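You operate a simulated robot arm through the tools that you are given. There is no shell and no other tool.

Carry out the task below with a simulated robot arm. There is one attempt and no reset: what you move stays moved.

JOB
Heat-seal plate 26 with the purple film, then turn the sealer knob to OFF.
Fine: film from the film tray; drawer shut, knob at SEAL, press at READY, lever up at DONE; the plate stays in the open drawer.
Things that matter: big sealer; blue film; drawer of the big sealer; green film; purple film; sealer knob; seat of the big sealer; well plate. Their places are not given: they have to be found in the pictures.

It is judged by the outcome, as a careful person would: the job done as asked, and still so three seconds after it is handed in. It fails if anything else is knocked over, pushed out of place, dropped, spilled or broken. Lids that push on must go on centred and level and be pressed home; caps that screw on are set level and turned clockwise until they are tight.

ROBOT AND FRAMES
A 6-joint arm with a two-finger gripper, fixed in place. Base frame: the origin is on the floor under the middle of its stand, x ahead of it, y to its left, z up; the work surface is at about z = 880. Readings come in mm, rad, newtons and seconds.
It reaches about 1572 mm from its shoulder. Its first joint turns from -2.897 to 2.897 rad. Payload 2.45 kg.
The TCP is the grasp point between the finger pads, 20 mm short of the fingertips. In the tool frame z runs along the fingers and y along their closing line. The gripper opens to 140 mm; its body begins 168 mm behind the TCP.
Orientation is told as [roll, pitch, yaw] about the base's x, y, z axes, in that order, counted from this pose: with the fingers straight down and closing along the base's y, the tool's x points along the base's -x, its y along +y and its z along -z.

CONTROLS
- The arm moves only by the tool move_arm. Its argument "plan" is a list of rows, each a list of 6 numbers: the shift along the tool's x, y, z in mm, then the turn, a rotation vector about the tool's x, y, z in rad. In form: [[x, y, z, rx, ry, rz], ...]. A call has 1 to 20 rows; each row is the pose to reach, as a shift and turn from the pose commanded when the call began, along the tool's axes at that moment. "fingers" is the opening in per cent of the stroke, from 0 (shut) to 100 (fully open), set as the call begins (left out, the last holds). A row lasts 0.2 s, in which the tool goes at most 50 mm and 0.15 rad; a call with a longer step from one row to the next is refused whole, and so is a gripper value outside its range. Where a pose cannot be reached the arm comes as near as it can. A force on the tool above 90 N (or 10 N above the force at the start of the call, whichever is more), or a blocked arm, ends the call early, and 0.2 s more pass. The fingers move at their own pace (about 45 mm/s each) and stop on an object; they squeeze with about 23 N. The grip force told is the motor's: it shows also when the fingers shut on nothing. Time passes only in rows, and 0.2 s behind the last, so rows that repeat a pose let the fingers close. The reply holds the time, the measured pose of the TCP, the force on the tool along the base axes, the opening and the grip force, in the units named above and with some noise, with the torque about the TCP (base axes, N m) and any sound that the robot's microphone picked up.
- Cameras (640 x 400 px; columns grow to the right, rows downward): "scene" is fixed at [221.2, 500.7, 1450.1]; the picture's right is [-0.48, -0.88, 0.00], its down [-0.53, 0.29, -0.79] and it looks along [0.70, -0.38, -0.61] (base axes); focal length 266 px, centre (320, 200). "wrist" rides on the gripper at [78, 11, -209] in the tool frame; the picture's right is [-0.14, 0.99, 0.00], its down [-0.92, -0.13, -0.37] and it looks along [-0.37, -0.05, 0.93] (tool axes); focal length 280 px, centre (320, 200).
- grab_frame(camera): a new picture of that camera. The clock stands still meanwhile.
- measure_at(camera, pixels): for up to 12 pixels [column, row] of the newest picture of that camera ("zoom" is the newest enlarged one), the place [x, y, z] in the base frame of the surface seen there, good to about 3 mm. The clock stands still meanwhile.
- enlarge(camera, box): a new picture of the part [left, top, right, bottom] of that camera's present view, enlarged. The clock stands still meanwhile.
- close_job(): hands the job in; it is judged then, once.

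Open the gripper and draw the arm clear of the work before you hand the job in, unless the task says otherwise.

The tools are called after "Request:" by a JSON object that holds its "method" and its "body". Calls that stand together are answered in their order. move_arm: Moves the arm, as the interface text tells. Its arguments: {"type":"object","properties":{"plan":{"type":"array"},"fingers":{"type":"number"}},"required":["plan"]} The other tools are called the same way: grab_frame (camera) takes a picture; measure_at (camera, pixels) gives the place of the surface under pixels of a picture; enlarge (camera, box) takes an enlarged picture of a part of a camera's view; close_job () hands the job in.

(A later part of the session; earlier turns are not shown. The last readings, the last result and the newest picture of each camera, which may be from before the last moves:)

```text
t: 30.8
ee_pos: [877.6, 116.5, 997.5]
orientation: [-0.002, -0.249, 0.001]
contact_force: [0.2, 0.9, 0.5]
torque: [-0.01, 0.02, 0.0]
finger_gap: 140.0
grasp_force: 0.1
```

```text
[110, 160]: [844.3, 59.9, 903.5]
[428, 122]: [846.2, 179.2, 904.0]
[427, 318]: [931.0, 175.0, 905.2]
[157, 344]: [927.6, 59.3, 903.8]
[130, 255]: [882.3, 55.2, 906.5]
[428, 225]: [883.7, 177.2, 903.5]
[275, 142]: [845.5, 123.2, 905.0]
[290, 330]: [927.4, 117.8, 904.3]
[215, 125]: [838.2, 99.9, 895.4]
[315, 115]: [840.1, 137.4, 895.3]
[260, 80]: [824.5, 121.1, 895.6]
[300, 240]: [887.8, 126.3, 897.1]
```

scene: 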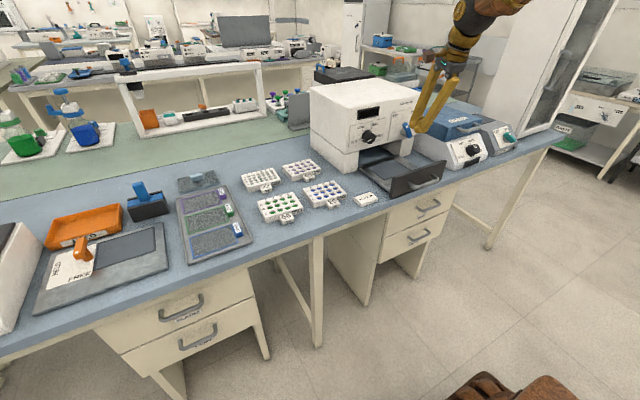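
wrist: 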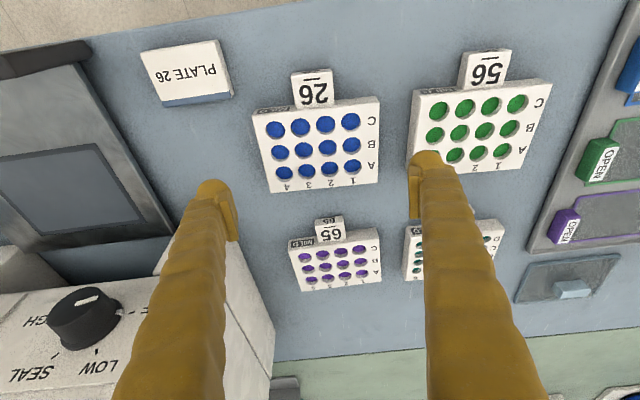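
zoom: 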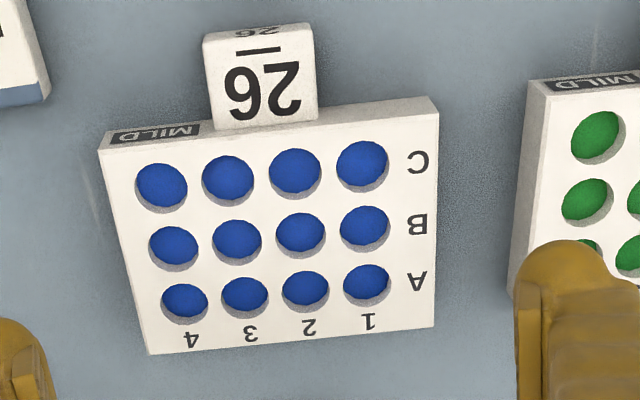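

Plate 26 spans about x 840–933, y 54–183, with its top at z 904.5, so its centre is about (886.5,118.4). I will check the finger pads' shape and true positions before straddling it.

Request:
{"method": "enlarge", "body": {"camera": "wrist", "box": [390, 140, 470, 240]}}

Request:
{"method": "enlarge", "body": {"camera": "wrist", "box": [180, 165, 260, 265]}}

Request:
{"method": "measure_at", "body": {"camera": "wrist", "pixels": [[236, 225], [232, 200], [225, 188], [215, 182], [205, 190], [414, 165], [412, 185], [413, 205], [420, 152], [430, 152], [440, 160], [445, 175]]}}

```text
4.00 times, centred on (430, 190) of wrist
```

zoom: 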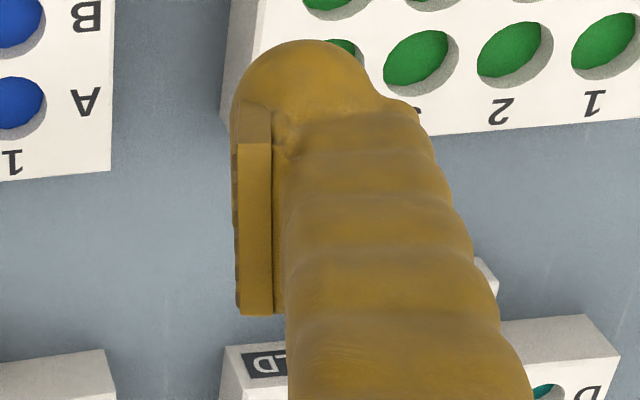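

```text
4.00 times, centred on (220, 215) of wrist
```

zoom: 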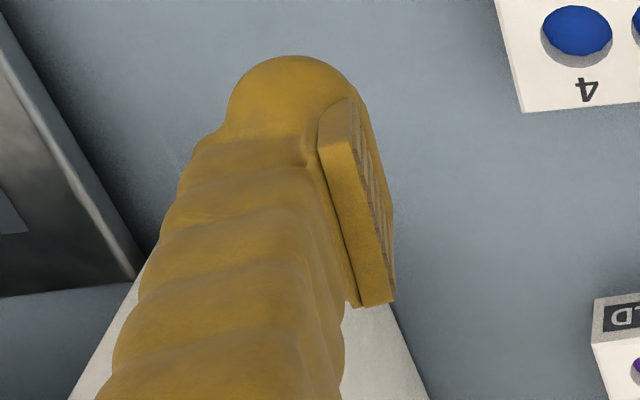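

```text
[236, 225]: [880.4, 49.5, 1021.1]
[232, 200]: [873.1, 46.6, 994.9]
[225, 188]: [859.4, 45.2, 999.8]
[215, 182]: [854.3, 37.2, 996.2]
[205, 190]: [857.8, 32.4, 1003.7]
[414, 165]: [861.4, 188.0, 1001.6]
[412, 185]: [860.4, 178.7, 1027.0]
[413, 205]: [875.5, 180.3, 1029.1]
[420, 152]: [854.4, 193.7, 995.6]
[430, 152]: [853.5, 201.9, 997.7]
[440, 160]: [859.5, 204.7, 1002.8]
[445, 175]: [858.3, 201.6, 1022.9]
```

Measured pads straddle roughly y 47 to 182, so alignment is close. I will lower to just above plate height (tips at about z 915) and check the gaps on both sides.

Request:
{"method": "move_arm", "body": {"plan": [[2, 1, 20, 0, 0, 0], [4, 2, 40, 0, 0, 0], [6.6, 2, 62, 0, 0, 0], [6.6, 2, 62, 0, 0, 0]]}}

Request:
{"method": "grab_frame", "body": {"camera": "wrist"}}

Request:
{"method": "enlarge", "body": {"camera": "scene", "box": [230, 130, 390, 230]}}

```text
t: 31.8
ee_pos: [890.1, 117.4, 937.7]
orientation: [-0.002, -0.251, 0.0]
contact_force: [0.4, -0.4, 0.3]
torque: [-0.02, 0.0, 0.04]
finger_gap: 140.1
grasp_force: 0.1
```

```text
taken
```

wrist: 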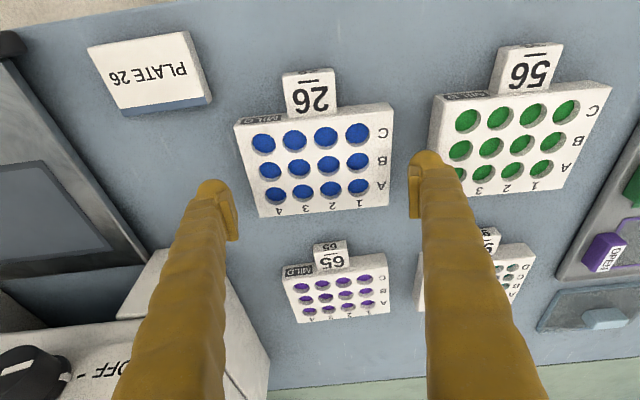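

```text
4.00 times, centred on (310, 180) of scene
```

zoom: 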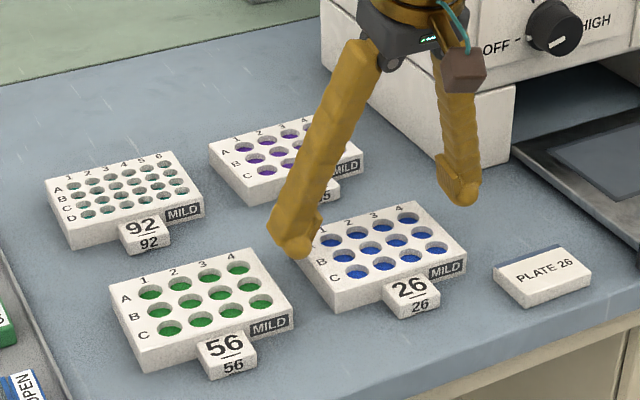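

Projected pad tips fall at wrist (241,197) and (401,176) against plate edges at about 254 and 389, so the gaps are even. I will lower the remaining 31 mm slowly.

Request:
{"method": "move_arm", "body": {"plan": [[2.4, 0, 7.4, 0, 0, 0], [4.8, 0, 14.7, 0, 0, 0], [4.8, 0, 14.7, 0, 0, 0]]}}

Request:
{"method": "move_arm", "body": {"plan": [[2.4, 0, 7.4, 0, 0, 0], [4.8, 0, 14.7, 0, 0, 0], [4.8, 0, 14.7, 0, 0, 0]]}}

Request:
{"method": "grab_frame", "body": {"camera": "wrist"}}

Request:
{"method": "enlarge", "body": {"camera": "scene", "box": [230, 130, 390, 230]}}

```text
t: 32.6
ee_pos: [887.9, 117.6, 920.9]
orientation: [-0.001, -0.249, -0.001]
contact_force: [-0.4, 0.3, 0.5]
torque: [0.0, -0.02, 0.03]
finger_gap: 140.2
grasp_force: 0.1
```

```text
t: 33.4
ee_pos: [888.3, 117.9, 906.0]
orientation: [-0.002, -0.251, 0.0]
contact_force: [0.2, 0.5, 0.0]
torque: [-0.02, -0.01, -0.01]
finger_gap: 140.1
grasp_force: 0.1
```

```text
taken
```

wrist: 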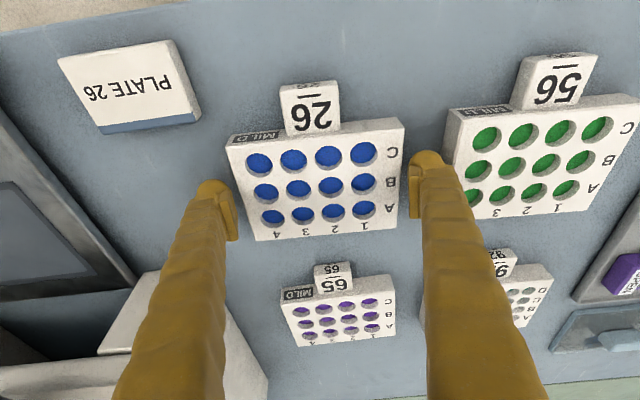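

```text
4.00 times, centred on (310, 180) of scene
```

zoom: 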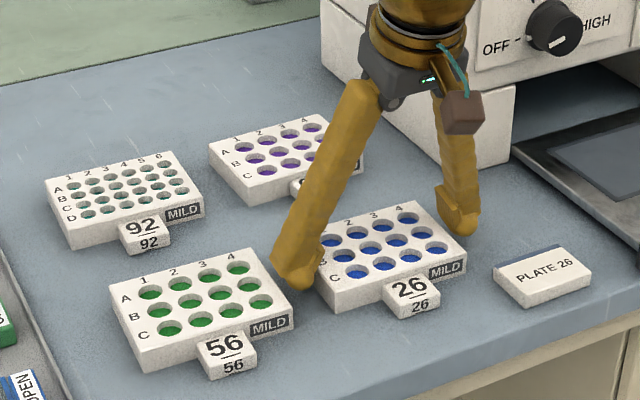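

The fingers straddle plate 26 without contact. I will close them on the plate's ends.

Request:
{"method": "move_arm", "body": {"plan": [[0, 0, 0, 0, 0, 0], [0, 0, 0, 0, 0, 0], [0, 0, 0, 0, 0, 0], [0, 0, 0, 0, 0, 0]], "fingers": 0}}

Request:
{"method": "grab_frame", "body": {"camera": "wrist"}}

```text
t: 34.4
ee_pos: [887.6, 118.2, 906.4]
orientation: [-0.001, -0.249, -0.001]
contact_force: [-1.4, -0.8, 2.6]
torque: [-0.13, 0.01, -0.04]
finger_gap: 128.0
grasp_force: 22.4
```

```text
taken
```

wrist: 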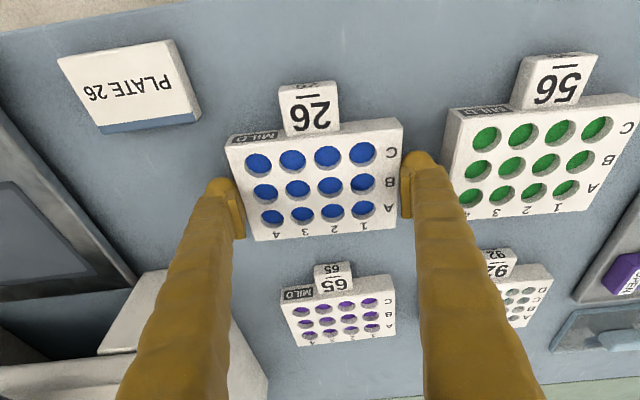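

The plate is gripped at 128.0 mm. I will lift it slowly by 20 mm and check that it hangs level.

Request:
{"method": "move_arm", "body": {"plan": [[-1.2, 0, -4.8, 0, 0, 0], [-2.5, 0, -9.7, 0, 0, 0], [-3.7, 0, -14.5, 0, 0, 0], [-4.9, 0, -19.4, 0, 0, 0], [-4.9, 0, -19.4, 0, 0, 0]]}}

Request:
{"method": "grab_frame", "body": {"camera": "wrist"}}

Request:
{"method": "enlarge", "body": {"camera": "scene", "box": [230, 130, 390, 230]}}

```text
t: 35.6
ee_pos: [887.0, 117.8, 927.1]
orientation: [-0.001, -0.248, -0.002]
contact_force: [0.3, -0.1, -1.1]
torque: [0.01, 0.01, -0.03]
finger_gap: 127.2
grasp_force: 22.8
```

```text
taken
```

wrist: 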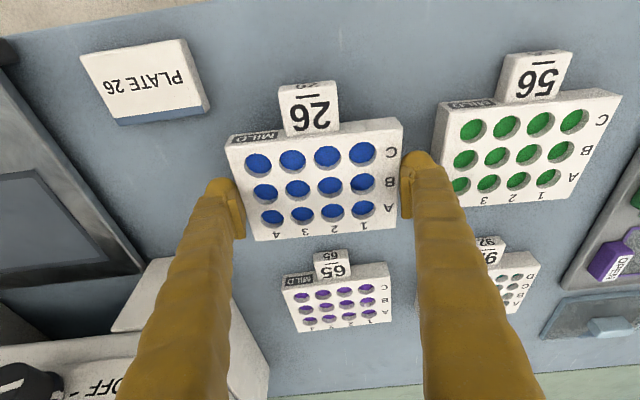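

```text
4.00 times, centred on (310, 180) of scene
```

zoom: 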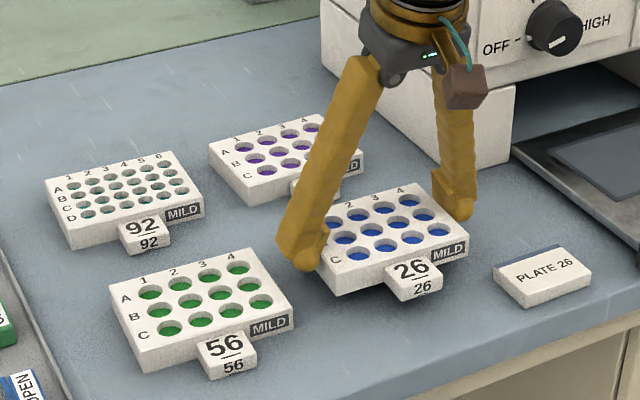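

The plate is held level (same place in the wrist view). I will raise it to clear the drawer panel and carry it over the seat at about (899,-188).

Request:
{"method": "move_arm", "body": {"plan": [[-5, 0, -19, 0, 0, 0], [-10, 0, -38, 0, 0, 0], [-14.3, 0, -56.2, 0, 0, 0], [-15, -20, -56, 0, 0, 0], [-16, -50, -56, 0, 0, 0], [-17.5, -80, -55.5, 0, 0, 0], [-19, -110, -55, 0, 0, 0], [-20, -140, -54.6, 0, 0, 0], [-21.5, -170, -54.2, 0, 0, 0], [-23, -200, -53.8, 0, 0, 0], [-24, -230, -53.5, 0, 0, 0], [-25, -260, -53.2, 0, 0, 0], [-26, -288, -53.1, 0, 0, 0], [-26.4, -306, -53.1, 0, 0, 0], [-26.4, -306, -53.1, 0, 0, 0]]}}

Request:
{"method": "grab_frame", "body": {"camera": "wrist"}}

Request:
{"method": "grab_frame", "body": {"camera": "scene"}}

```text
t: 38.8
ee_pos: [899.2, -188.5, 985.3]
orientation: [-0.001, -0.25, -0.001]
contact_force: [-0.1, 0.3, -1.4]
torque: [-0.02, 0.03, -0.01]
finger_gap: 127.2
grasp_force: 22.5
```

```text
taken
```

wrist: 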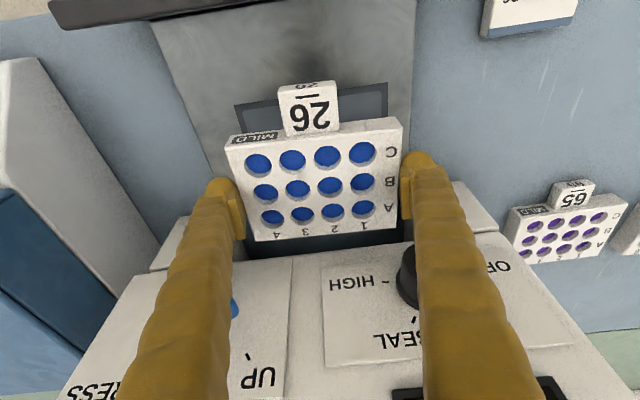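

```text
taken
```

scene: 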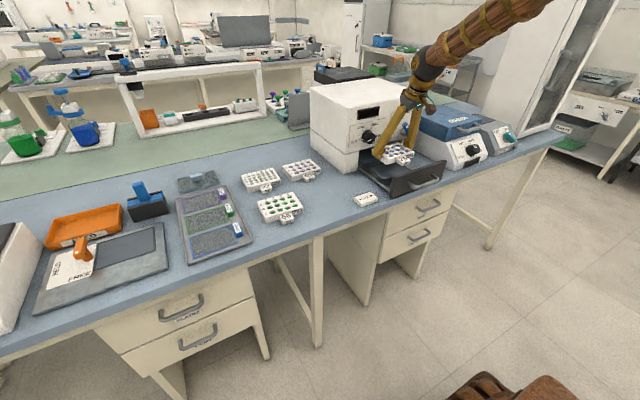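

The plate hangs over the seat with the knob and lever clear of the fingers. I will lower it to about 6 mm above the seat and check alignment.

Request:
{"method": "move_arm", "body": {"plan": [[2.6, 0, 10, 0, 0, 0], [5.2, 0, 20, 0, 0, 0], [7.7, 0, 30, 0, 0, 0], [10.2, 0, 40, 0, 0, 0], [12.8, 0, 50.4, 0, 0, 0], [12.8, 0, 50.4, 0, 0, 0]]}}

Request:
{"method": "grab_frame", "body": {"camera": "wrist"}}

Request:
{"method": "enlarge", "body": {"camera": "scene", "box": [330, 100, 450, 210]}}

```text
t: 40.2
ee_pos: [899.1, -186.2, 933.5]
orientation: [-0.002, -0.249, 0.001]
contact_force: [-0.3, -0.4, -1.0]
torque: [-0.04, 0.01, 0.02]
finger_gap: 127.1
grasp_force: 22.8
```

```text
taken
```

wrist: 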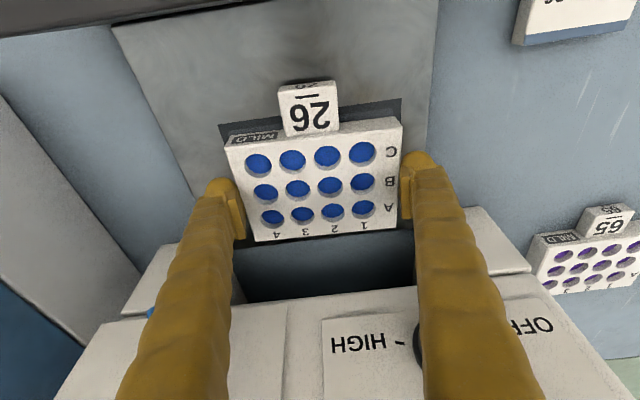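

```text
3.64 times, centred on (390, 155) of scene
```

zoom: 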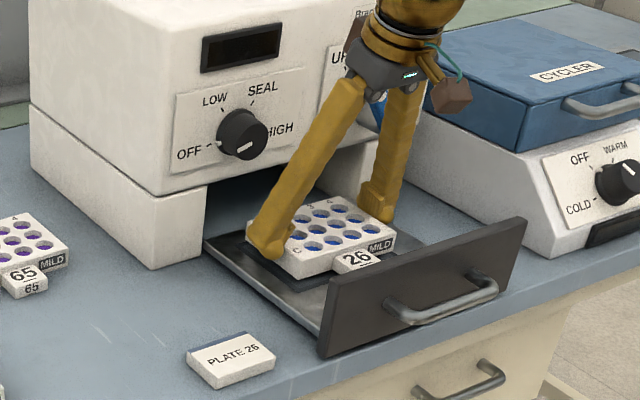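

The plate is just above the seat and looks centred. I will measure the visible seat corners and plate edges to fine-tune.

Request:
{"method": "measure_at", "body": {"camera": "wrist", "pixels": [[222, 128], [400, 102], [230, 148], [398, 122], [394, 226], [258, 238], [352, 108], [250, 124], [220, 122], [405, 96], [330, 180], [310, 95]]}}

```text
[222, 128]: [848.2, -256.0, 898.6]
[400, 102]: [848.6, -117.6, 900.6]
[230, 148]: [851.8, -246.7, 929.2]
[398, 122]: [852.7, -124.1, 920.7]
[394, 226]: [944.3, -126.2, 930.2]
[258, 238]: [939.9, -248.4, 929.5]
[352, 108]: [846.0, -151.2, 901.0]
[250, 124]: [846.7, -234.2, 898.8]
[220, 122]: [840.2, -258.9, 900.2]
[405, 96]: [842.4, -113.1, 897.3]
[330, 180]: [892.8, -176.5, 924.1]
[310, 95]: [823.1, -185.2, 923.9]
```

The plate is centred within about 2 mm of the seat centre. I will lower the last millimetres and watch the contact force.

Request:
{"method": "move_arm", "body": {"plan": [[-0.4, -0.5, 2.4, 0, 0, 0], [0.3, -0.5, 5.1, 0, 0, 0], [0.3, -0.5, 5.1, 0, 0, 0]]}}

Request:
{"method": "move_arm", "body": {"plan": [[0.25, 0, 1, 0, 0, 0], [0.5, 0, 2, 0, 0, 0], [0.5, 0, 2, 0, 0, 0]]}}

```text
t: 41.0
ee_pos: [899.5, -188.7, 928.2]
orientation: [0.0, -0.248, 0.0]
contact_force: [-0.5, 1.0, -0.7]
torque: [-0.04, 0.01, -0.01]
finger_gap: 127.3
grasp_force: 22.4
```

```text
t: 41.8
ee_pos: [900.6, -188.1, 925.1]
orientation: [-0.002, -0.249, 0.0]
contact_force: [0.5, -0.9, -1.0]
torque: [0.0, -0.01, 0.02]
finger_gap: 127.3
grasp_force: 23.0
```

Still no contact at TCP z≈925. I will continue down a millimetre at a time until the plate rests on the seat.

Request:
{"method": "move_arm", "body": {"plan": [[0.25, 0, 1, 0, 0, 0], [0.25, 0, 1, 0, 0, 0]]}}

Request:
{"method": "move_arm", "body": {"plan": [[0.25, 0, 1, 0, 0, 0], [0.25, 0, 1, 0, 0, 0]]}}

Request:
{"method": "enlarge", "body": {"camera": "scene", "box": [360, 130, 430, 190]}}

```text
t: 42.4
ee_pos: [899.9, -187.8, 924.8]
orientation: [-0.003, -0.25, -0.002]
contact_force: [-0.6, -0.2, 1.4]
torque: [0.1, 0.04, 0.02]
finger_gap: 127.3
grasp_force: 22.8
```

```text
t: 43.0
ee_pos: [901.2, -187.8, 925.9]
orientation: [-0.002, -0.253, 0.0]
contact_force: [1.4, 1.6, 14.3]
torque: [1.01, 0.42, -0.12]
finger_gap: 127.4
grasp_force: 23.1
```

```text
6.67 times, centred on (395, 160) of scene
```

zoom: 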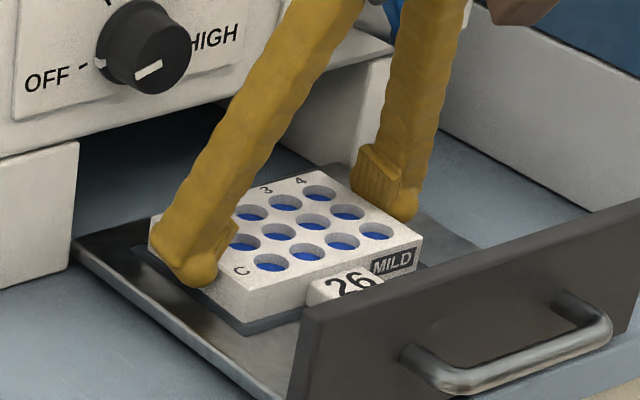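

The plate has touched down (14 N upward). I will open the fingers fully and then lift away along the same tilt.

Request:
{"method": "move_arm", "body": {"plan": [[0, 0, 0, 0, 0, 0], [0, 0, 0, 0, 0, 0], [0, 0, 0, 0, 0, 0]], "fingers": 100}}

Request:
{"method": "move_arm", "body": {"plan": [[-2.5, 0, -9.7, 0, 0, 0], [-5, 0, -19.4, 0, 0, 0], [-7.5, 0, -29, 0, 0, 0], [-10, 0, -48, 0, 0, 0], [-5, 0, -75, 0, 0, 0], [5, 0, -110, 0, 0, 0], [5, 0, -110, 0, 0, 0]]}}

Request:
{"method": "grab_frame", "body": {"camera": "wrist"}}

Request:
{"method": "enlarge", "body": {"camera": "scene", "box": [340, 110, 450, 200]}}

```text
t: 43.8
ee_pos: [900.3, -188.2, 924.2]
orientation: [-0.002, -0.25, 0.0]
contact_force: [0.0, 0.4, 0.4]
torque: [0.01, -0.02, -0.02]
finger_gap: 140.0
grasp_force: 0.1
```

```text
t: 45.4
ee_pos: [869.1, -188.2, 1028.6]
orientation: [-0.001, -0.25, 0.001]
contact_force: [-1.2, 0.6, 0.0]
torque: [0.01, 0.0, -0.02]
finger_gap: 140.1
grasp_force: 0.1
```

```text
taken
```

wrist: 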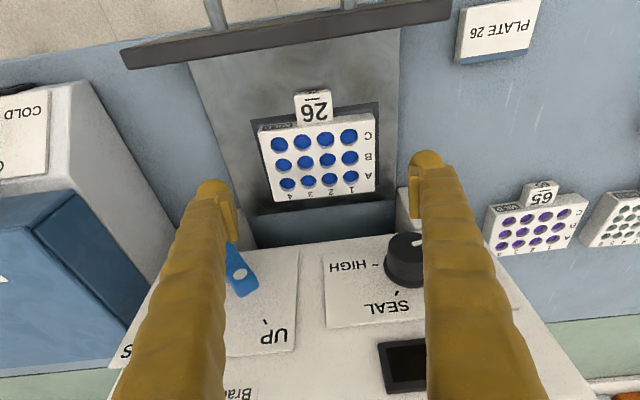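

```text
4.44 times, centred on (395, 155) of scene
```

zoom: 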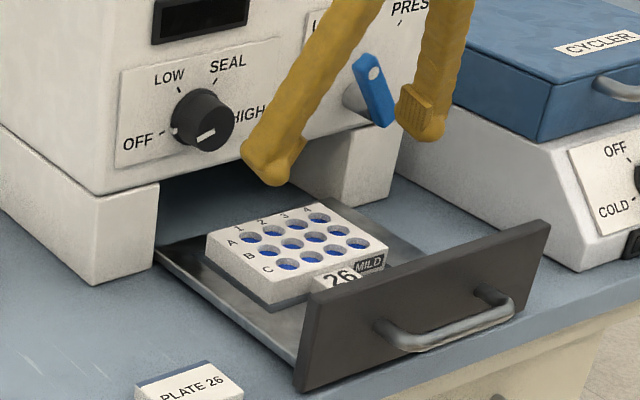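

Plate 26 sits in the seat, well centred on the dark field. I will measure its corners for the film placement.

Request:
{"method": "enlarge", "body": {"camera": "wrist", "box": [230, 80, 410, 220]}}

Request:
{"method": "measure_at", "body": {"camera": "wrist", "pixels": [[261, 132], [371, 116], [373, 190], [275, 200], [267, 165], [372, 152], [315, 124], [325, 195], [254, 121], [379, 102], [312, 95], [325, 160]]}}

```text
2.86 times, centred on (320, 150) of wrist
```

zoom: 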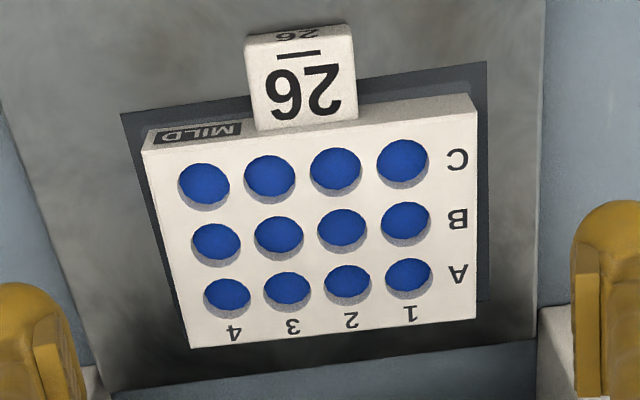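

```text
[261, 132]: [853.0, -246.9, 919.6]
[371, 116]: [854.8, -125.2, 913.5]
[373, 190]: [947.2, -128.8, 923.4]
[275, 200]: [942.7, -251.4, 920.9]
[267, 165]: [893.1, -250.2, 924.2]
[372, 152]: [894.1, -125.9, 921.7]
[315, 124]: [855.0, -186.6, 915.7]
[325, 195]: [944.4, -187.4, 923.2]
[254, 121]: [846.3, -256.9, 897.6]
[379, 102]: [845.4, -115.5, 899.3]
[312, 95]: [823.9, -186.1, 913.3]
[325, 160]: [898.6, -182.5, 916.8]
```

The plate's top is at z≈922.5, centred at (899.5,-188). I will now swing over to the film tray and look at the purple film from above.

Request:
{"method": "move_arm", "body": {"plan": [[-10, 0, -40, 0, 0, 0], [-17, 40, -55, 0, 0.02, 0], [-23, 85, -54, 0, 0.04, 0], [-29, 130, -52, 0, 0.06, 0], [-36, 175, -51, 0, 0.08, 0], [-42, 220, -49, 0, 0.1, 0], [-48, 265, -48, 0, 0.12, 0], [-54, 310, -47, 0, 0.14, 0], [-60, 355, -45, 0, 0.16, 0], [-66, 400, -44, 0, 0.18, 0], [-72, 445, -42, 0, 0.2, 0], [-78, 490, -41, 0, 0.22, 0], [-84, 535, -40, 0, 0.25, 0], [-90, 580, -38, 0, 0.25, 0], [-96, 625, -37, 0, 0.25, 0], [-103, 670, -36, 0, 0.25, 0], [-103, 678, -36, 0, 0.25, 0]], "fingers": 50}}

Request:
{"method": "grab_frame", "body": {"camera": "wrist"}}

Request:
{"method": "grab_frame", "body": {"camera": "scene"}}

```text
t: 49.0
ee_pos: [959.8, 490.8, 1087.9]
orientation: [-0.003, 0.0, 0.001]
contact_force: [0.4, 0.2, 0.0]
torque: [0.02, 0.0, 0.02]
finger_gap: 69.7
grasp_force: 0.1
```

```text
taken
```

wrist: 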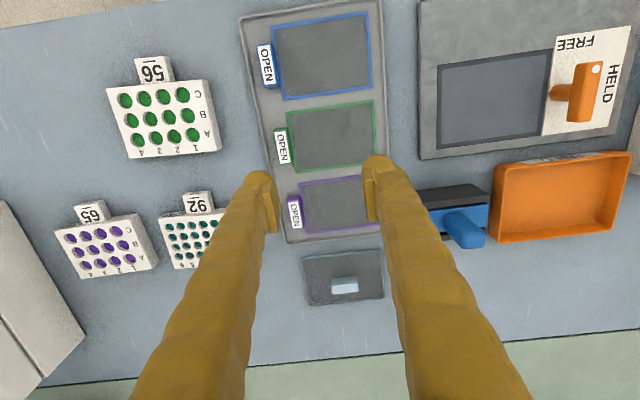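

```text
taken
```

scene: 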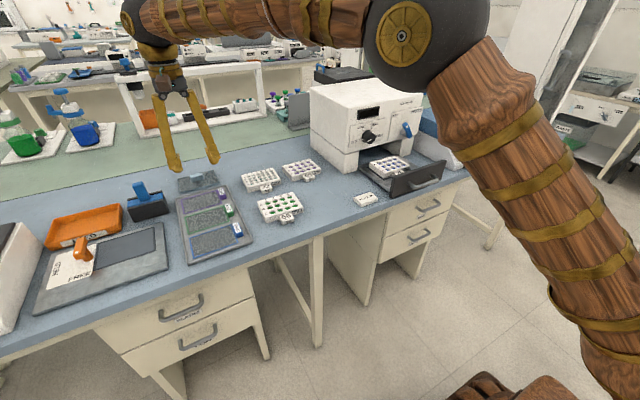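

The purple film is at wrist (330,205), with its tab at (293,213). I will enlarge and measure it.

Request:
{"method": "enlarge", "body": {"camera": "wrist", "box": [240, 90, 400, 310]}}

Request:
{"method": "measure_at", "body": {"camera": "wrist", "pixels": [[299, 186], [304, 230], [293, 213], [289, 200], [287, 196], [298, 228], [335, 205], [360, 178], [366, 225], [281, 147], [287, 130], [345, 288]]}}

```text
1.82 times, centred on (320, 200) of wrist
```

zoom: 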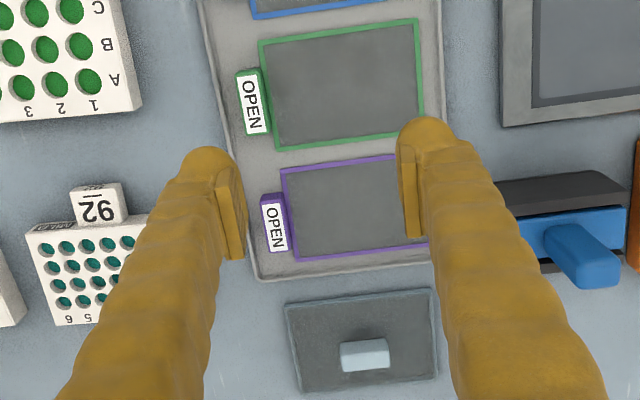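

```text
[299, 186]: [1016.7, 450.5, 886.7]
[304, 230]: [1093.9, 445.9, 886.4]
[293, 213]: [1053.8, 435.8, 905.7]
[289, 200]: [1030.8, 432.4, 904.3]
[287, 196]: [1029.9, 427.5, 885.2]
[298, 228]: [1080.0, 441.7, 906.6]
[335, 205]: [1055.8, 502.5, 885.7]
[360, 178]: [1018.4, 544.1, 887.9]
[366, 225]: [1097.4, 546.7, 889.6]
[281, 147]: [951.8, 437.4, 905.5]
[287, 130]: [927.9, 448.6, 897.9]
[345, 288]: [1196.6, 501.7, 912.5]
```

The tab spans about x 1028–1082, y 427–443, top z≈906, and the film about x 1012–1098. I will measure the tray rim beside the tab, since one finger must go over it.

Request:
{"method": "measure_at", "body": {"camera": "zoom", "pixels": [[243, 190], [249, 205], [252, 215], [256, 230], [258, 245], [245, 205], [248, 220], [262, 197], [281, 195], [287, 250], [267, 252], [260, 270]]}}

Request:
{"method": "enlarge", "body": {"camera": "wrist", "box": [265, 165, 345, 265]}}

```text
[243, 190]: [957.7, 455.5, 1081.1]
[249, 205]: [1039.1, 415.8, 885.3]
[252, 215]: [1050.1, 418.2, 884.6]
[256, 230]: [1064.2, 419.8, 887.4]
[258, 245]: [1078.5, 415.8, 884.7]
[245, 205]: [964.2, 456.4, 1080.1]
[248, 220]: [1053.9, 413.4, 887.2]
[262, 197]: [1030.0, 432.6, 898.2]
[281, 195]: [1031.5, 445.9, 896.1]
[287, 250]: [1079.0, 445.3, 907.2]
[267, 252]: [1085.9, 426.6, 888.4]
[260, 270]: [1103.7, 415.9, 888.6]
```

```text
4.00 times, centred on (305, 215) of wrist
```

zoom: 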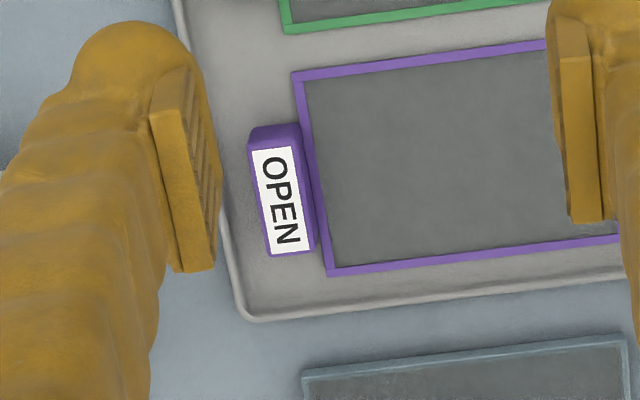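

The tray lip is only at z≈888, so a finger can pass above it. I will measure the whole purple film outline with the scene camera.

Request:
{"method": "enlarge", "body": {"camera": "scene", "box": [165, 165, 255, 230]}}

Request:
{"method": "measure_at", "body": {"camera": "scene", "pixels": [[180.5, 200], [217.5, 190.5], [222, 203.5], [184, 214], [182, 207], [220, 197], [200, 195], [203, 208]]}}

```text
6.15 times, centred on (210, 198) of scene
```

zoom: 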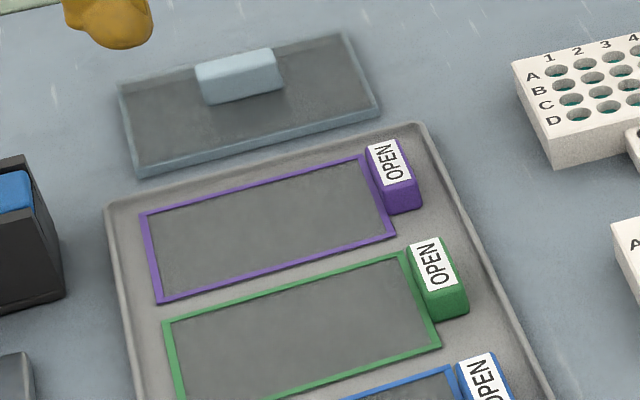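

```text
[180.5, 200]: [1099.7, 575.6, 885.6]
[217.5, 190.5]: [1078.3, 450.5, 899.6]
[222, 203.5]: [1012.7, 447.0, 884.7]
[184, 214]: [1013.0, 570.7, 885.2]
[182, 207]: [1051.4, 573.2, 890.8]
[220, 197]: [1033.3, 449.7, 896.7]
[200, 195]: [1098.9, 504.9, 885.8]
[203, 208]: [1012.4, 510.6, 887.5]
```

The purple film spans about x 1012–1100, y 447–575, with its tab centre near (1056,436). I will hover over the tab with the same forward tilt and fingers at about 45 mm.

Request:
{"method": "move_arm", "body": {"plan": [[-22, -14, 20, 0, -0.07, 0], [-45, -28, 42, 0, -0.14, 0], [-68, -42, 65, 0, -0.2, 0], [-90, -55, 88, 0, -0.25, 0], [-90, -55, 88, 0, -0.25, 0]], "fingers": 32}}

Request:
{"method": "grab_frame", "body": {"camera": "wrist"}}

Request:
{"method": "enlarge", "body": {"camera": "wrist", "box": [250, 80, 410, 240]}}

```text
t: 50.2
ee_pos: [1050.7, 436.8, 998.5]
orientation: [-0.003, -0.249, 0.002]
contact_force: [-0.2, 0.1, 0.5]
torque: [0.02, 0.0, -0.01]
finger_gap: 44.7
grasp_force: 0.0
```

```text
taken
```

wrist: 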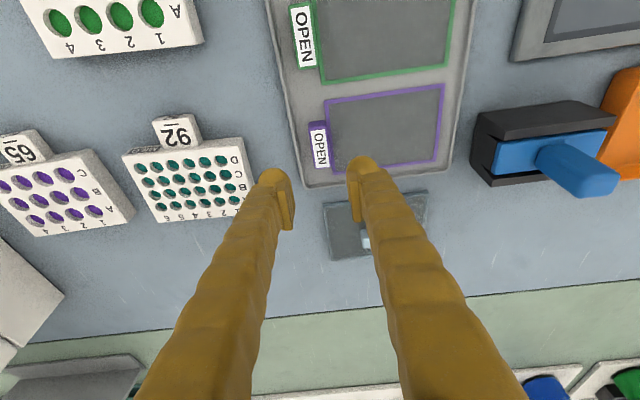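

```text
2.50 times, centred on (330, 160) of wrist
```

zoom: 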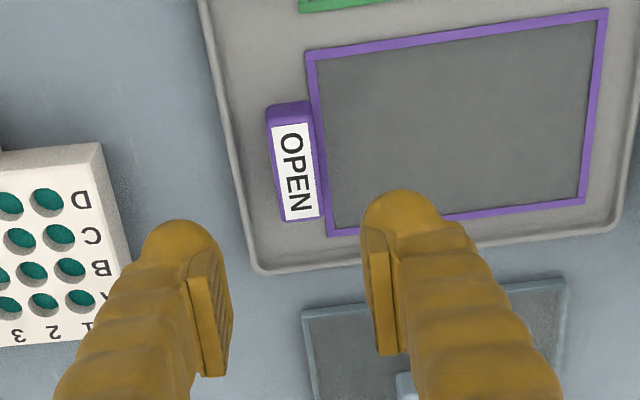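

The tab and the film corners are clear in this enlarged view. I will measure them.

Request:
{"method": "measure_at", "body": {"camera": "zoom", "pixels": [[270, 125], [310, 121], [284, 217], [319, 213], [293, 170], [309, 56], [604, 13], [583, 200], [331, 233], [450, 125], [276, 170], [313, 165]]}}

```text
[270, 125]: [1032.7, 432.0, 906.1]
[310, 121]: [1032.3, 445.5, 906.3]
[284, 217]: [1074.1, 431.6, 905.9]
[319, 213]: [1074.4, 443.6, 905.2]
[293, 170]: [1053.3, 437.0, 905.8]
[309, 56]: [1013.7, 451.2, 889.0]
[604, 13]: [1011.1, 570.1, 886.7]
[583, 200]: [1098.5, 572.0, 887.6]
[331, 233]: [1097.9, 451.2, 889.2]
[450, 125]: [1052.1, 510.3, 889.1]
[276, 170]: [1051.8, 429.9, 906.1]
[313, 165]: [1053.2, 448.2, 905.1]
```

The tab top spans y 429–446, centred near (1054,438), and the film is centred near (1055.7,511.3). I will lower to about z 930 over the tab and check the straddle.

Request:
{"method": "move_arm", "body": {"plan": [[3, 0.5, 17, 0, 0, 0], [6, 1, 34, 0, 0, 0], [10, 1.2, 51, 0, 0, 0], [13, 1.2, 67, 0, 0, 0], [13, 1.2, 67, 0, 0, 0]]}}

Request:
{"method": "grab_frame", "body": {"camera": "wrist"}}

Request:
{"method": "enlarge", "body": {"camera": "scene", "box": [165, 155, 265, 225]}}

```text
t: 51.4
ee_pos: [1053.5, 436.7, 930.8]
orientation: [-0.003, -0.249, 0.0]
contact_force: [1.0, 0.0, -0.7]
torque: [-0.02, 0.03, 0.01]
finger_gap: 44.7
grasp_force: 0.0
```

```text
taken
```

wrist: 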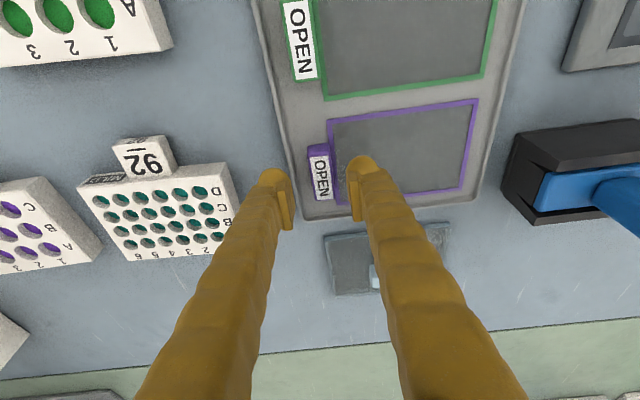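

```text
5.71 times, centred on (215, 190) of scene
```

zoom: 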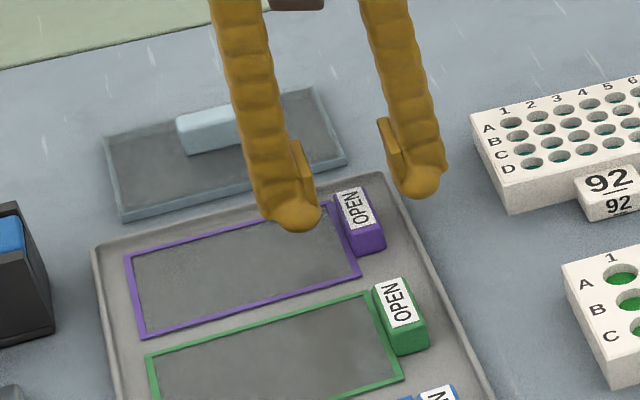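

The fingers are centred on the tab in both views. I will lower the last 17 mm, with tips ending about 6 mm above the film.

Request:
{"method": "move_arm", "body": {"plan": [[1.5, 0.8, 6, 0, 0, 0], [3, 0.8, 12, 0, 0, 0], [4.3, 0.8, 17, 0, 0, 0], [4.3, 0.8, 17, 0, 0, 0]]}}

Request:
{"method": "grab_frame", "body": {"camera": "wrist"}}

Request:
{"method": "enlarge", "body": {"camera": "scene", "box": [165, 155, 265, 225]}}

```text
t: 52.4
ee_pos: [1055.8, 437.3, 914.1]
orientation: [-0.003, -0.25, 0.0]
contact_force: [0.8, 0.1, 0.3]
torque: [0.0, 0.02, -0.01]
finger_gap: 44.7
grasp_force: 0.0
```

```text
taken
```

wrist: 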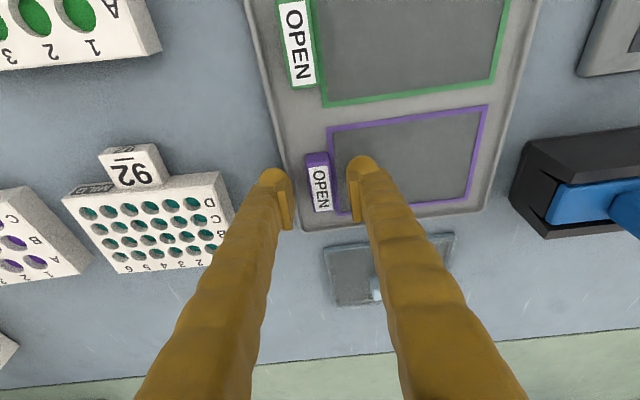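

```text
5.71 times, centred on (215, 190) of scene
```

zoom: 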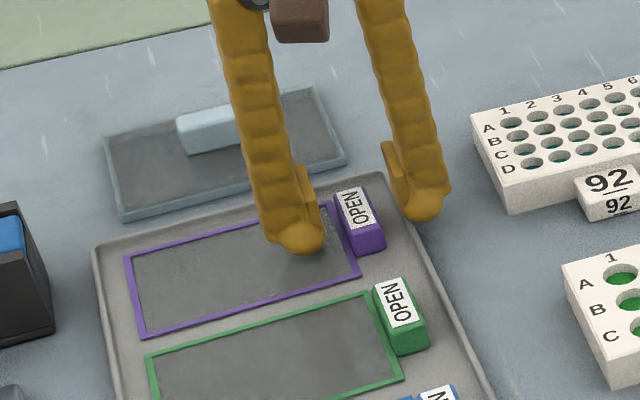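

The tab lies between the fingers with no contact. I will close on it.

Request:
{"method": "move_arm", "body": {"plan": [[0, 0, 0, 0, 0, 0], [0, 0, 0, 0, 0, 0], [0, 0, 0, 0, 0, 0], [0, 0, 0, 0, 0, 0]], "fingers": 0}}

Request:
{"method": "grab_frame", "body": {"camera": "wrist"}}

Request:
{"method": "enlarge", "body": {"camera": "scene", "box": [165, 155, 265, 225]}}

```text
t: 53.4
ee_pos: [1053.5, 438.2, 914.1]
orientation: [-0.003, -0.25, -0.001]
contact_force: [-0.8, 1.2, 1.7]
torque: [0.03, 0.01, 0.0]
finger_gap: 17.6
grasp_force: 22.2
```

```text
taken
```

wrist: 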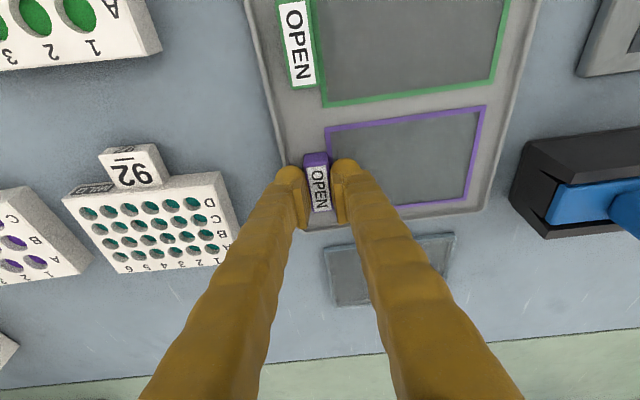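

```text
5.71 times, centred on (215, 190) of scene
```

zoom: 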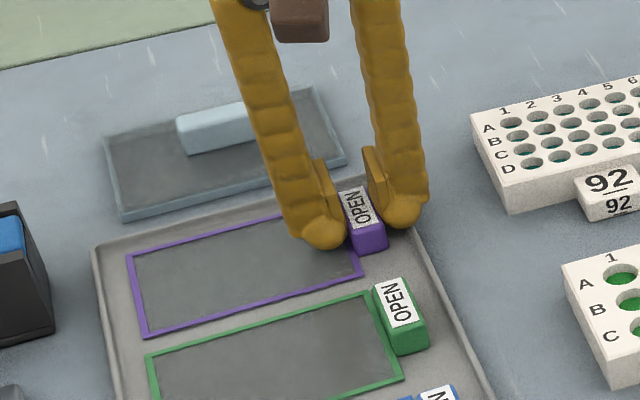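

The tab is gripped at 17.6 mm. I will lift slowly by 20 mm and check that the film comes up level.

Request:
{"method": "move_arm", "body": {"plan": [[-0.6, 0, -2.4, 0, 0, 0], [-1.2, 0, -4.8, 0, 0, 0], [-2.5, 0, -9.7, 0, 0, 0], [-3.7, 0, -14.5, 0, 0, 0], [-4.9, 0, -19.4, 0, 0, 0], [-4.9, 0, -19.4, 0, 0, 0]]}}

Request:
{"method": "grab_frame", "body": {"camera": "wrist"}}

Request:
{"method": "enlarge", "body": {"camera": "scene", "box": [165, 155, 265, 225]}}

```text
t: 54.8
ee_pos: [1053.6, 436.6, 934.4]
orientation: [-0.003, -0.25, 0.0]
contact_force: [0.5, -0.8, -0.5]
torque: [0.01, -0.02, 0.0]
finger_gap: 17.4
grasp_force: 23.1
```

```text
taken
```

wrist: 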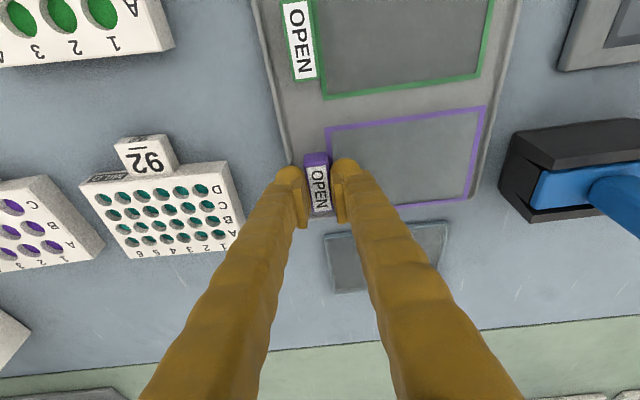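

```text
5.71 times, centred on (215, 190) of scene
```

zoom: 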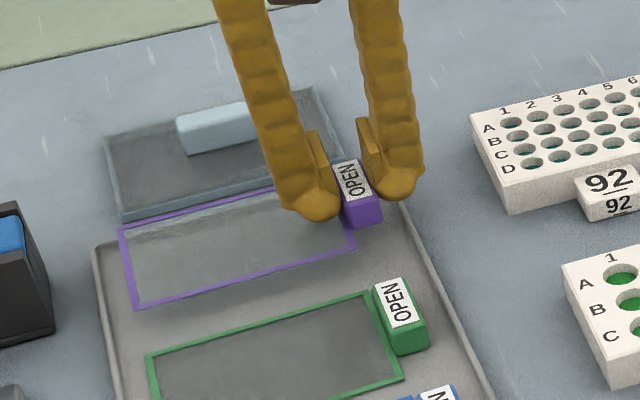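

The film lifted level as a rigid sheet, gripped by its tab. I will measure its corners now to know its exact offset from the TCP.

Request:
{"method": "enlarge", "body": {"camera": "wrist", "box": [300, 80, 500, 230]}}

Request:
{"method": "measure_at", "body": {"camera": "wrist", "pixels": [[328, 132], [482, 109], [467, 197], [400, 119], [475, 150], [329, 140], [440, 202], [334, 150]]}}

```text
2.67 times, centred on (400, 155) of wrist
```

zoom: 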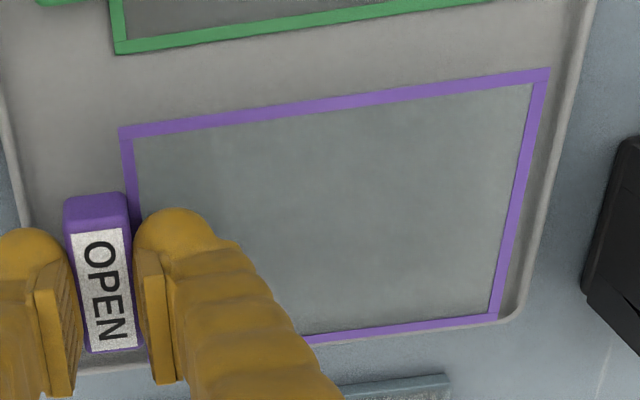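

```text
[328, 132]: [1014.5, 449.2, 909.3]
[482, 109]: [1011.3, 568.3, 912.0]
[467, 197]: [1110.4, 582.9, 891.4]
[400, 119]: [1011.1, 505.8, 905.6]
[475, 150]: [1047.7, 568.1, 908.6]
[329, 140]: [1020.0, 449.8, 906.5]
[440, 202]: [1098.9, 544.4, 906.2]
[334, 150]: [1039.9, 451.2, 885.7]
```

The film centre is offset about (+1.8,+72.7,-27) mm from the TCP. I will lift it clear and carry it toward the bench front at x≈870, y≈100, away from the housing.

Request:
{"method": "move_arm", "body": {"plan": [[-4, 0, -16, 0, 0, 0], [-8.2, 0, -32, 0, 0, 0], [-12, 0, -46, 0, 0, 0], [-15.3, 0, -60.1, 0, 0, 0], [0.9, -30.6, -64, 0, 0, 0], [17.1, -61.2, -68, 0, 0, 0], [33.3, -91.8, -72, 0, 0, 0], [49.5, -122.4, -75.9, 0, 0, 0], [65.7, -153, -79.9, 0, 0, 0], [81.9, -183.6, -83.8, 0, 0, 0], [98.1, -214.2, -87.8, 0, 0, 0], [114.3, -244.8, -91.7, 0, 0, 0], [130.5, -275.4, -95.7, 0, 0, 0], [146.7, -306, -99.6, 0, 0, 0], [163.1, -336.6, -103.5, 0, 0, 0], [163.1, -336.6, -103.5, 0, 0, 0]]}}

Request:
{"method": "grab_frame", "body": {"camera": "wrist"}}

Request:
{"method": "grab_frame", "body": {"camera": "scene"}}

```text
t: 58.2
ee_pos: [870.3, 100.7, 994.9]
orientation: [-0.002, -0.249, -0.002]
contact_force: [0.4, 0.4, 0.0]
torque: [-0.01, 0.03, 0.02]
finger_gap: 17.2
grasp_force: 23.1
```

```text
taken
```

wrist: 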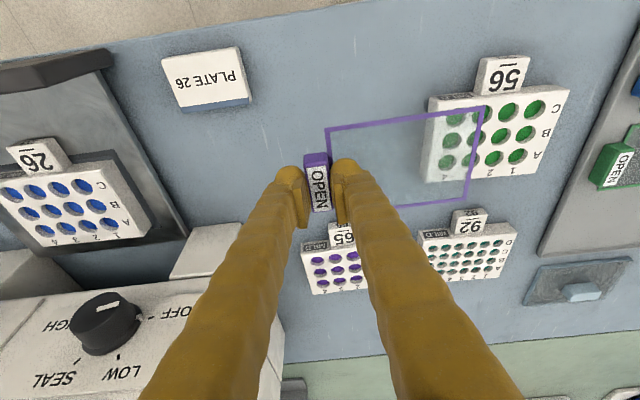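

```text
taken
```

scene: 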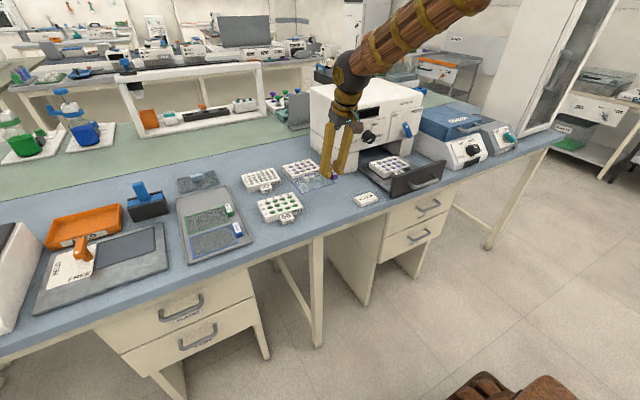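

The film is steady at (870,101,995). I will slide along -y in front of the sealer to y≈-261.

Request:
{"method": "move_arm", "body": {"plan": [[0, -33, 0, 0, 0, 0], [0, -66, 0, 0, 0, 0], [0, -99, 0, 0, 0, 0], [0, -132, 0, 0, 0, 0], [0, -165, 0, 0, 0, 0], [0, -198, 0, 0, 0, 0], [0, -231, 0, 0, 0, 0], [0, -264, 0, 0, 0, 0], [0, -297, 0, 0, 0, 0], [0, -330, 0, 0, 0, 0], [-2, -361, 0, 0, 0, 0], [-14, -361, 3, 0, 0, 0], [-27, -361, 7, 0, 0, 0], [-27, -361, 7, 0, 0, 0]]}}

Request:
{"method": "grab_frame", "body": {"camera": "wrist"}}

Request:
{"method": "enlarge", "body": {"camera": "scene", "box": [330, 90, 460, 200]}}

```text
t: 61.2
ee_pos: [897.8, -262.7, 995.2]
orientation: [-0.001, -0.249, -0.002]
contact_force: [0.0, -0.9, -0.5]
torque: [-0.03, 0.03, 0.02]
finger_gap: 17.6
grasp_force: 23.1
```

```text
taken
```

wrist: 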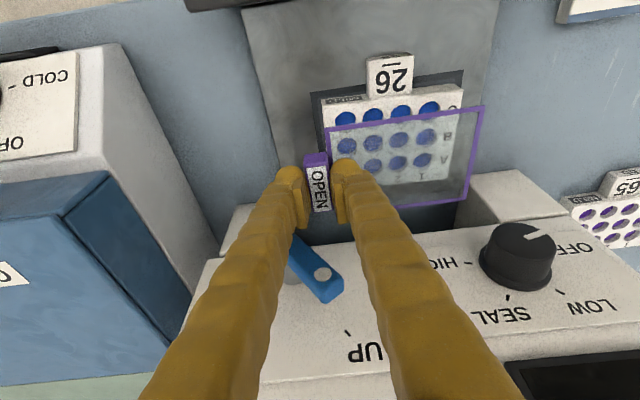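

```text
3.64 times, centred on (395, 145) of scene
```

zoom: 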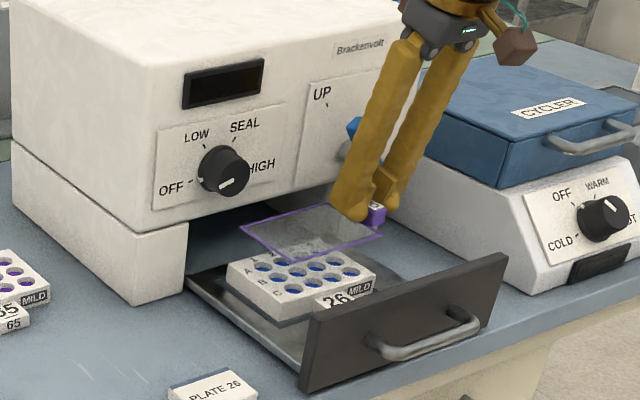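

The film hovers over plate 26 with its tab over the -y side. I will lower to about 6 mm above the plate top.

Request:
{"method": "move_arm", "body": {"plan": [[2.5, 0, 9.7, 0, 0, 0], [5, 0, 19.4, 0, 0, 0], [7.5, 0, 29, 0, 0, 0], [9.6, 0, 37.5, 0, 0, 0], [9.6, 0, 37.5, 0, 0, 0]]}}

Request:
{"method": "grab_frame", "body": {"camera": "wrist"}}

Request:
{"method": "enlarge", "body": {"camera": "wrist", "box": [290, 70, 510, 230]}}

Request:
{"method": "enlarge", "body": {"camera": "scene", "box": [350, 110, 440, 190]}}

```text
t: 62.4
ee_pos: [896.3, -260.9, 957.8]
orientation: [-0.003, -0.25, -0.002]
contact_force: [0.7, 0.4, 0.0]
torque: [-0.01, 0.02, 0.0]
finger_gap: 17.6
grasp_force: 23.4
```

```text
taken
```

wrist: 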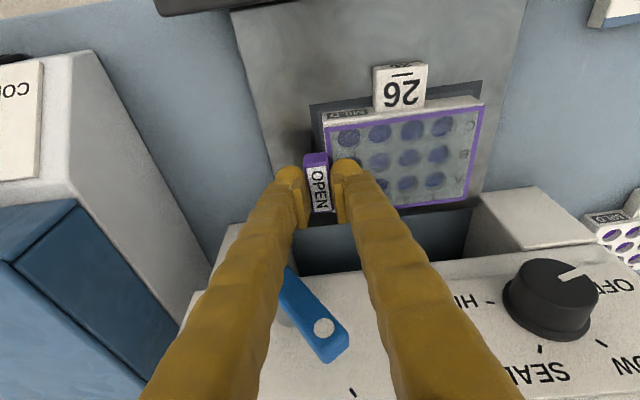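

```text
2.50 times, centred on (400, 150) of wrist
```

zoom: 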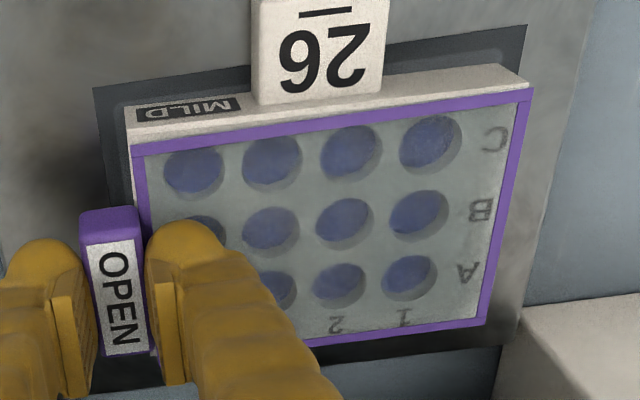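

```text
5.00 times, centred on (395, 150) of scene
```

zoom: 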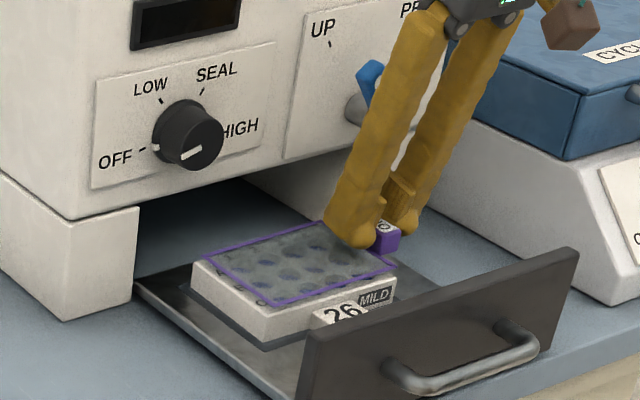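

The film lines up closely with the plate, about 7 mm above it. I will measure film and plate edges once more before the final lowering.

Request:
{"method": "measure_at", "body": {"camera": "zoom", "pixels": [[137, 156], [529, 95], [482, 322], [330, 127], [505, 200], [131, 140], [520, 82], [420, 100], [175, 135], [139, 185], [400, 333], [200, 128]]}}

```text
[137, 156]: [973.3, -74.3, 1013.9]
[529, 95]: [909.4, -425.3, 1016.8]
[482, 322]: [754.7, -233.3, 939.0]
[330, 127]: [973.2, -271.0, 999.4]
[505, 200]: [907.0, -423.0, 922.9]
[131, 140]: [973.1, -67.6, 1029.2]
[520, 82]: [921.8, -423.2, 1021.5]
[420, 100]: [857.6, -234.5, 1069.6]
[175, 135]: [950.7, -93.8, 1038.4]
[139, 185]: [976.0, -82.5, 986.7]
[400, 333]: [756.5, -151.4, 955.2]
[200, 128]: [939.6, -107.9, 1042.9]
```

Those pixels referred to the scene zoom, so I will repeat the measurement with the matching wrist pixels.

Request:
{"method": "measure_at", "body": {"camera": "wrist", "pixels": [[327, 131.5], [484, 108], [465, 199], [404, 120], [475, 150], [325, 125], [478, 103], [430, 109], [342, 121], [327.5, 145], [432, 203.5], [400, 160]]}}

```text
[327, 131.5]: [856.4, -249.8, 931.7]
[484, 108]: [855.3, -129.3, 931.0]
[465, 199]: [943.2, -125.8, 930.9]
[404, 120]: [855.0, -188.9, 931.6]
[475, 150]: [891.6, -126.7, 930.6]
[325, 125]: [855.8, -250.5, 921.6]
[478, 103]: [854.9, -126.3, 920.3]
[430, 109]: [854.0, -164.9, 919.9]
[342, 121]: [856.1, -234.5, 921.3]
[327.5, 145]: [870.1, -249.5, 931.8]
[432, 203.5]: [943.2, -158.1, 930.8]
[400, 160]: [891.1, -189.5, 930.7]
```

The film (x 854.5–944, y -250.5 to -125.5) is centred over the plate. I will lower 6 mm, then creep until contact.

Request:
{"method": "move_arm", "body": {"plan": [[0.7, 0, 2.9, 0, 0, 0], [1.5, 0, 5.8, 0, 0, 0], [1.5, 0, 5.8, 0, 0, 0]]}}

Request:
{"method": "move_arm", "body": {"plan": [[0.25, 0, 1, 0, 0, 0], [0.25, 0, 1, 0, 0, 0]]}}

Request:
{"method": "enlarge", "body": {"camera": "scene", "box": [360, 130, 420, 185]}}

```text
t: 63.2
ee_pos: [897.4, -260.9, 950.3]
orientation: [-0.001, -0.25, 0.0]
contact_force: [-0.2, 0.0, 0.2]
torque: [0.0, -0.03, 0.03]
finger_gap: 17.6
grasp_force: 22.7
```

```text
t: 63.8
ee_pos: [898.6, -260.4, 950.7]
orientation: [-0.002, -0.252, -0.001]
contact_force: [-0.8, -0.9, 6.0]
torque: [0.02, 0.03, 0.02]
finger_gap: 17.4
grasp_force: 23.2
```

```text
7.27 times, centred on (390, 158) of scene
```

zoom: 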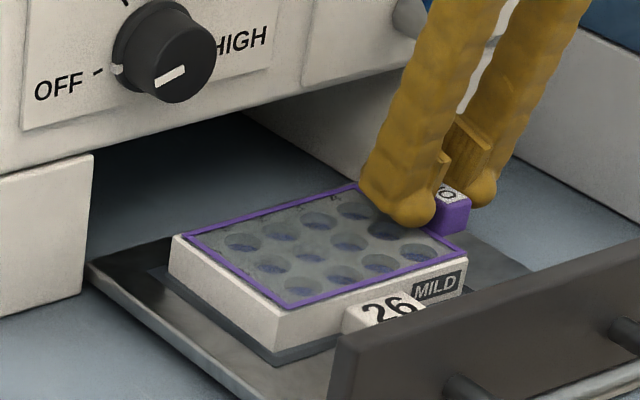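

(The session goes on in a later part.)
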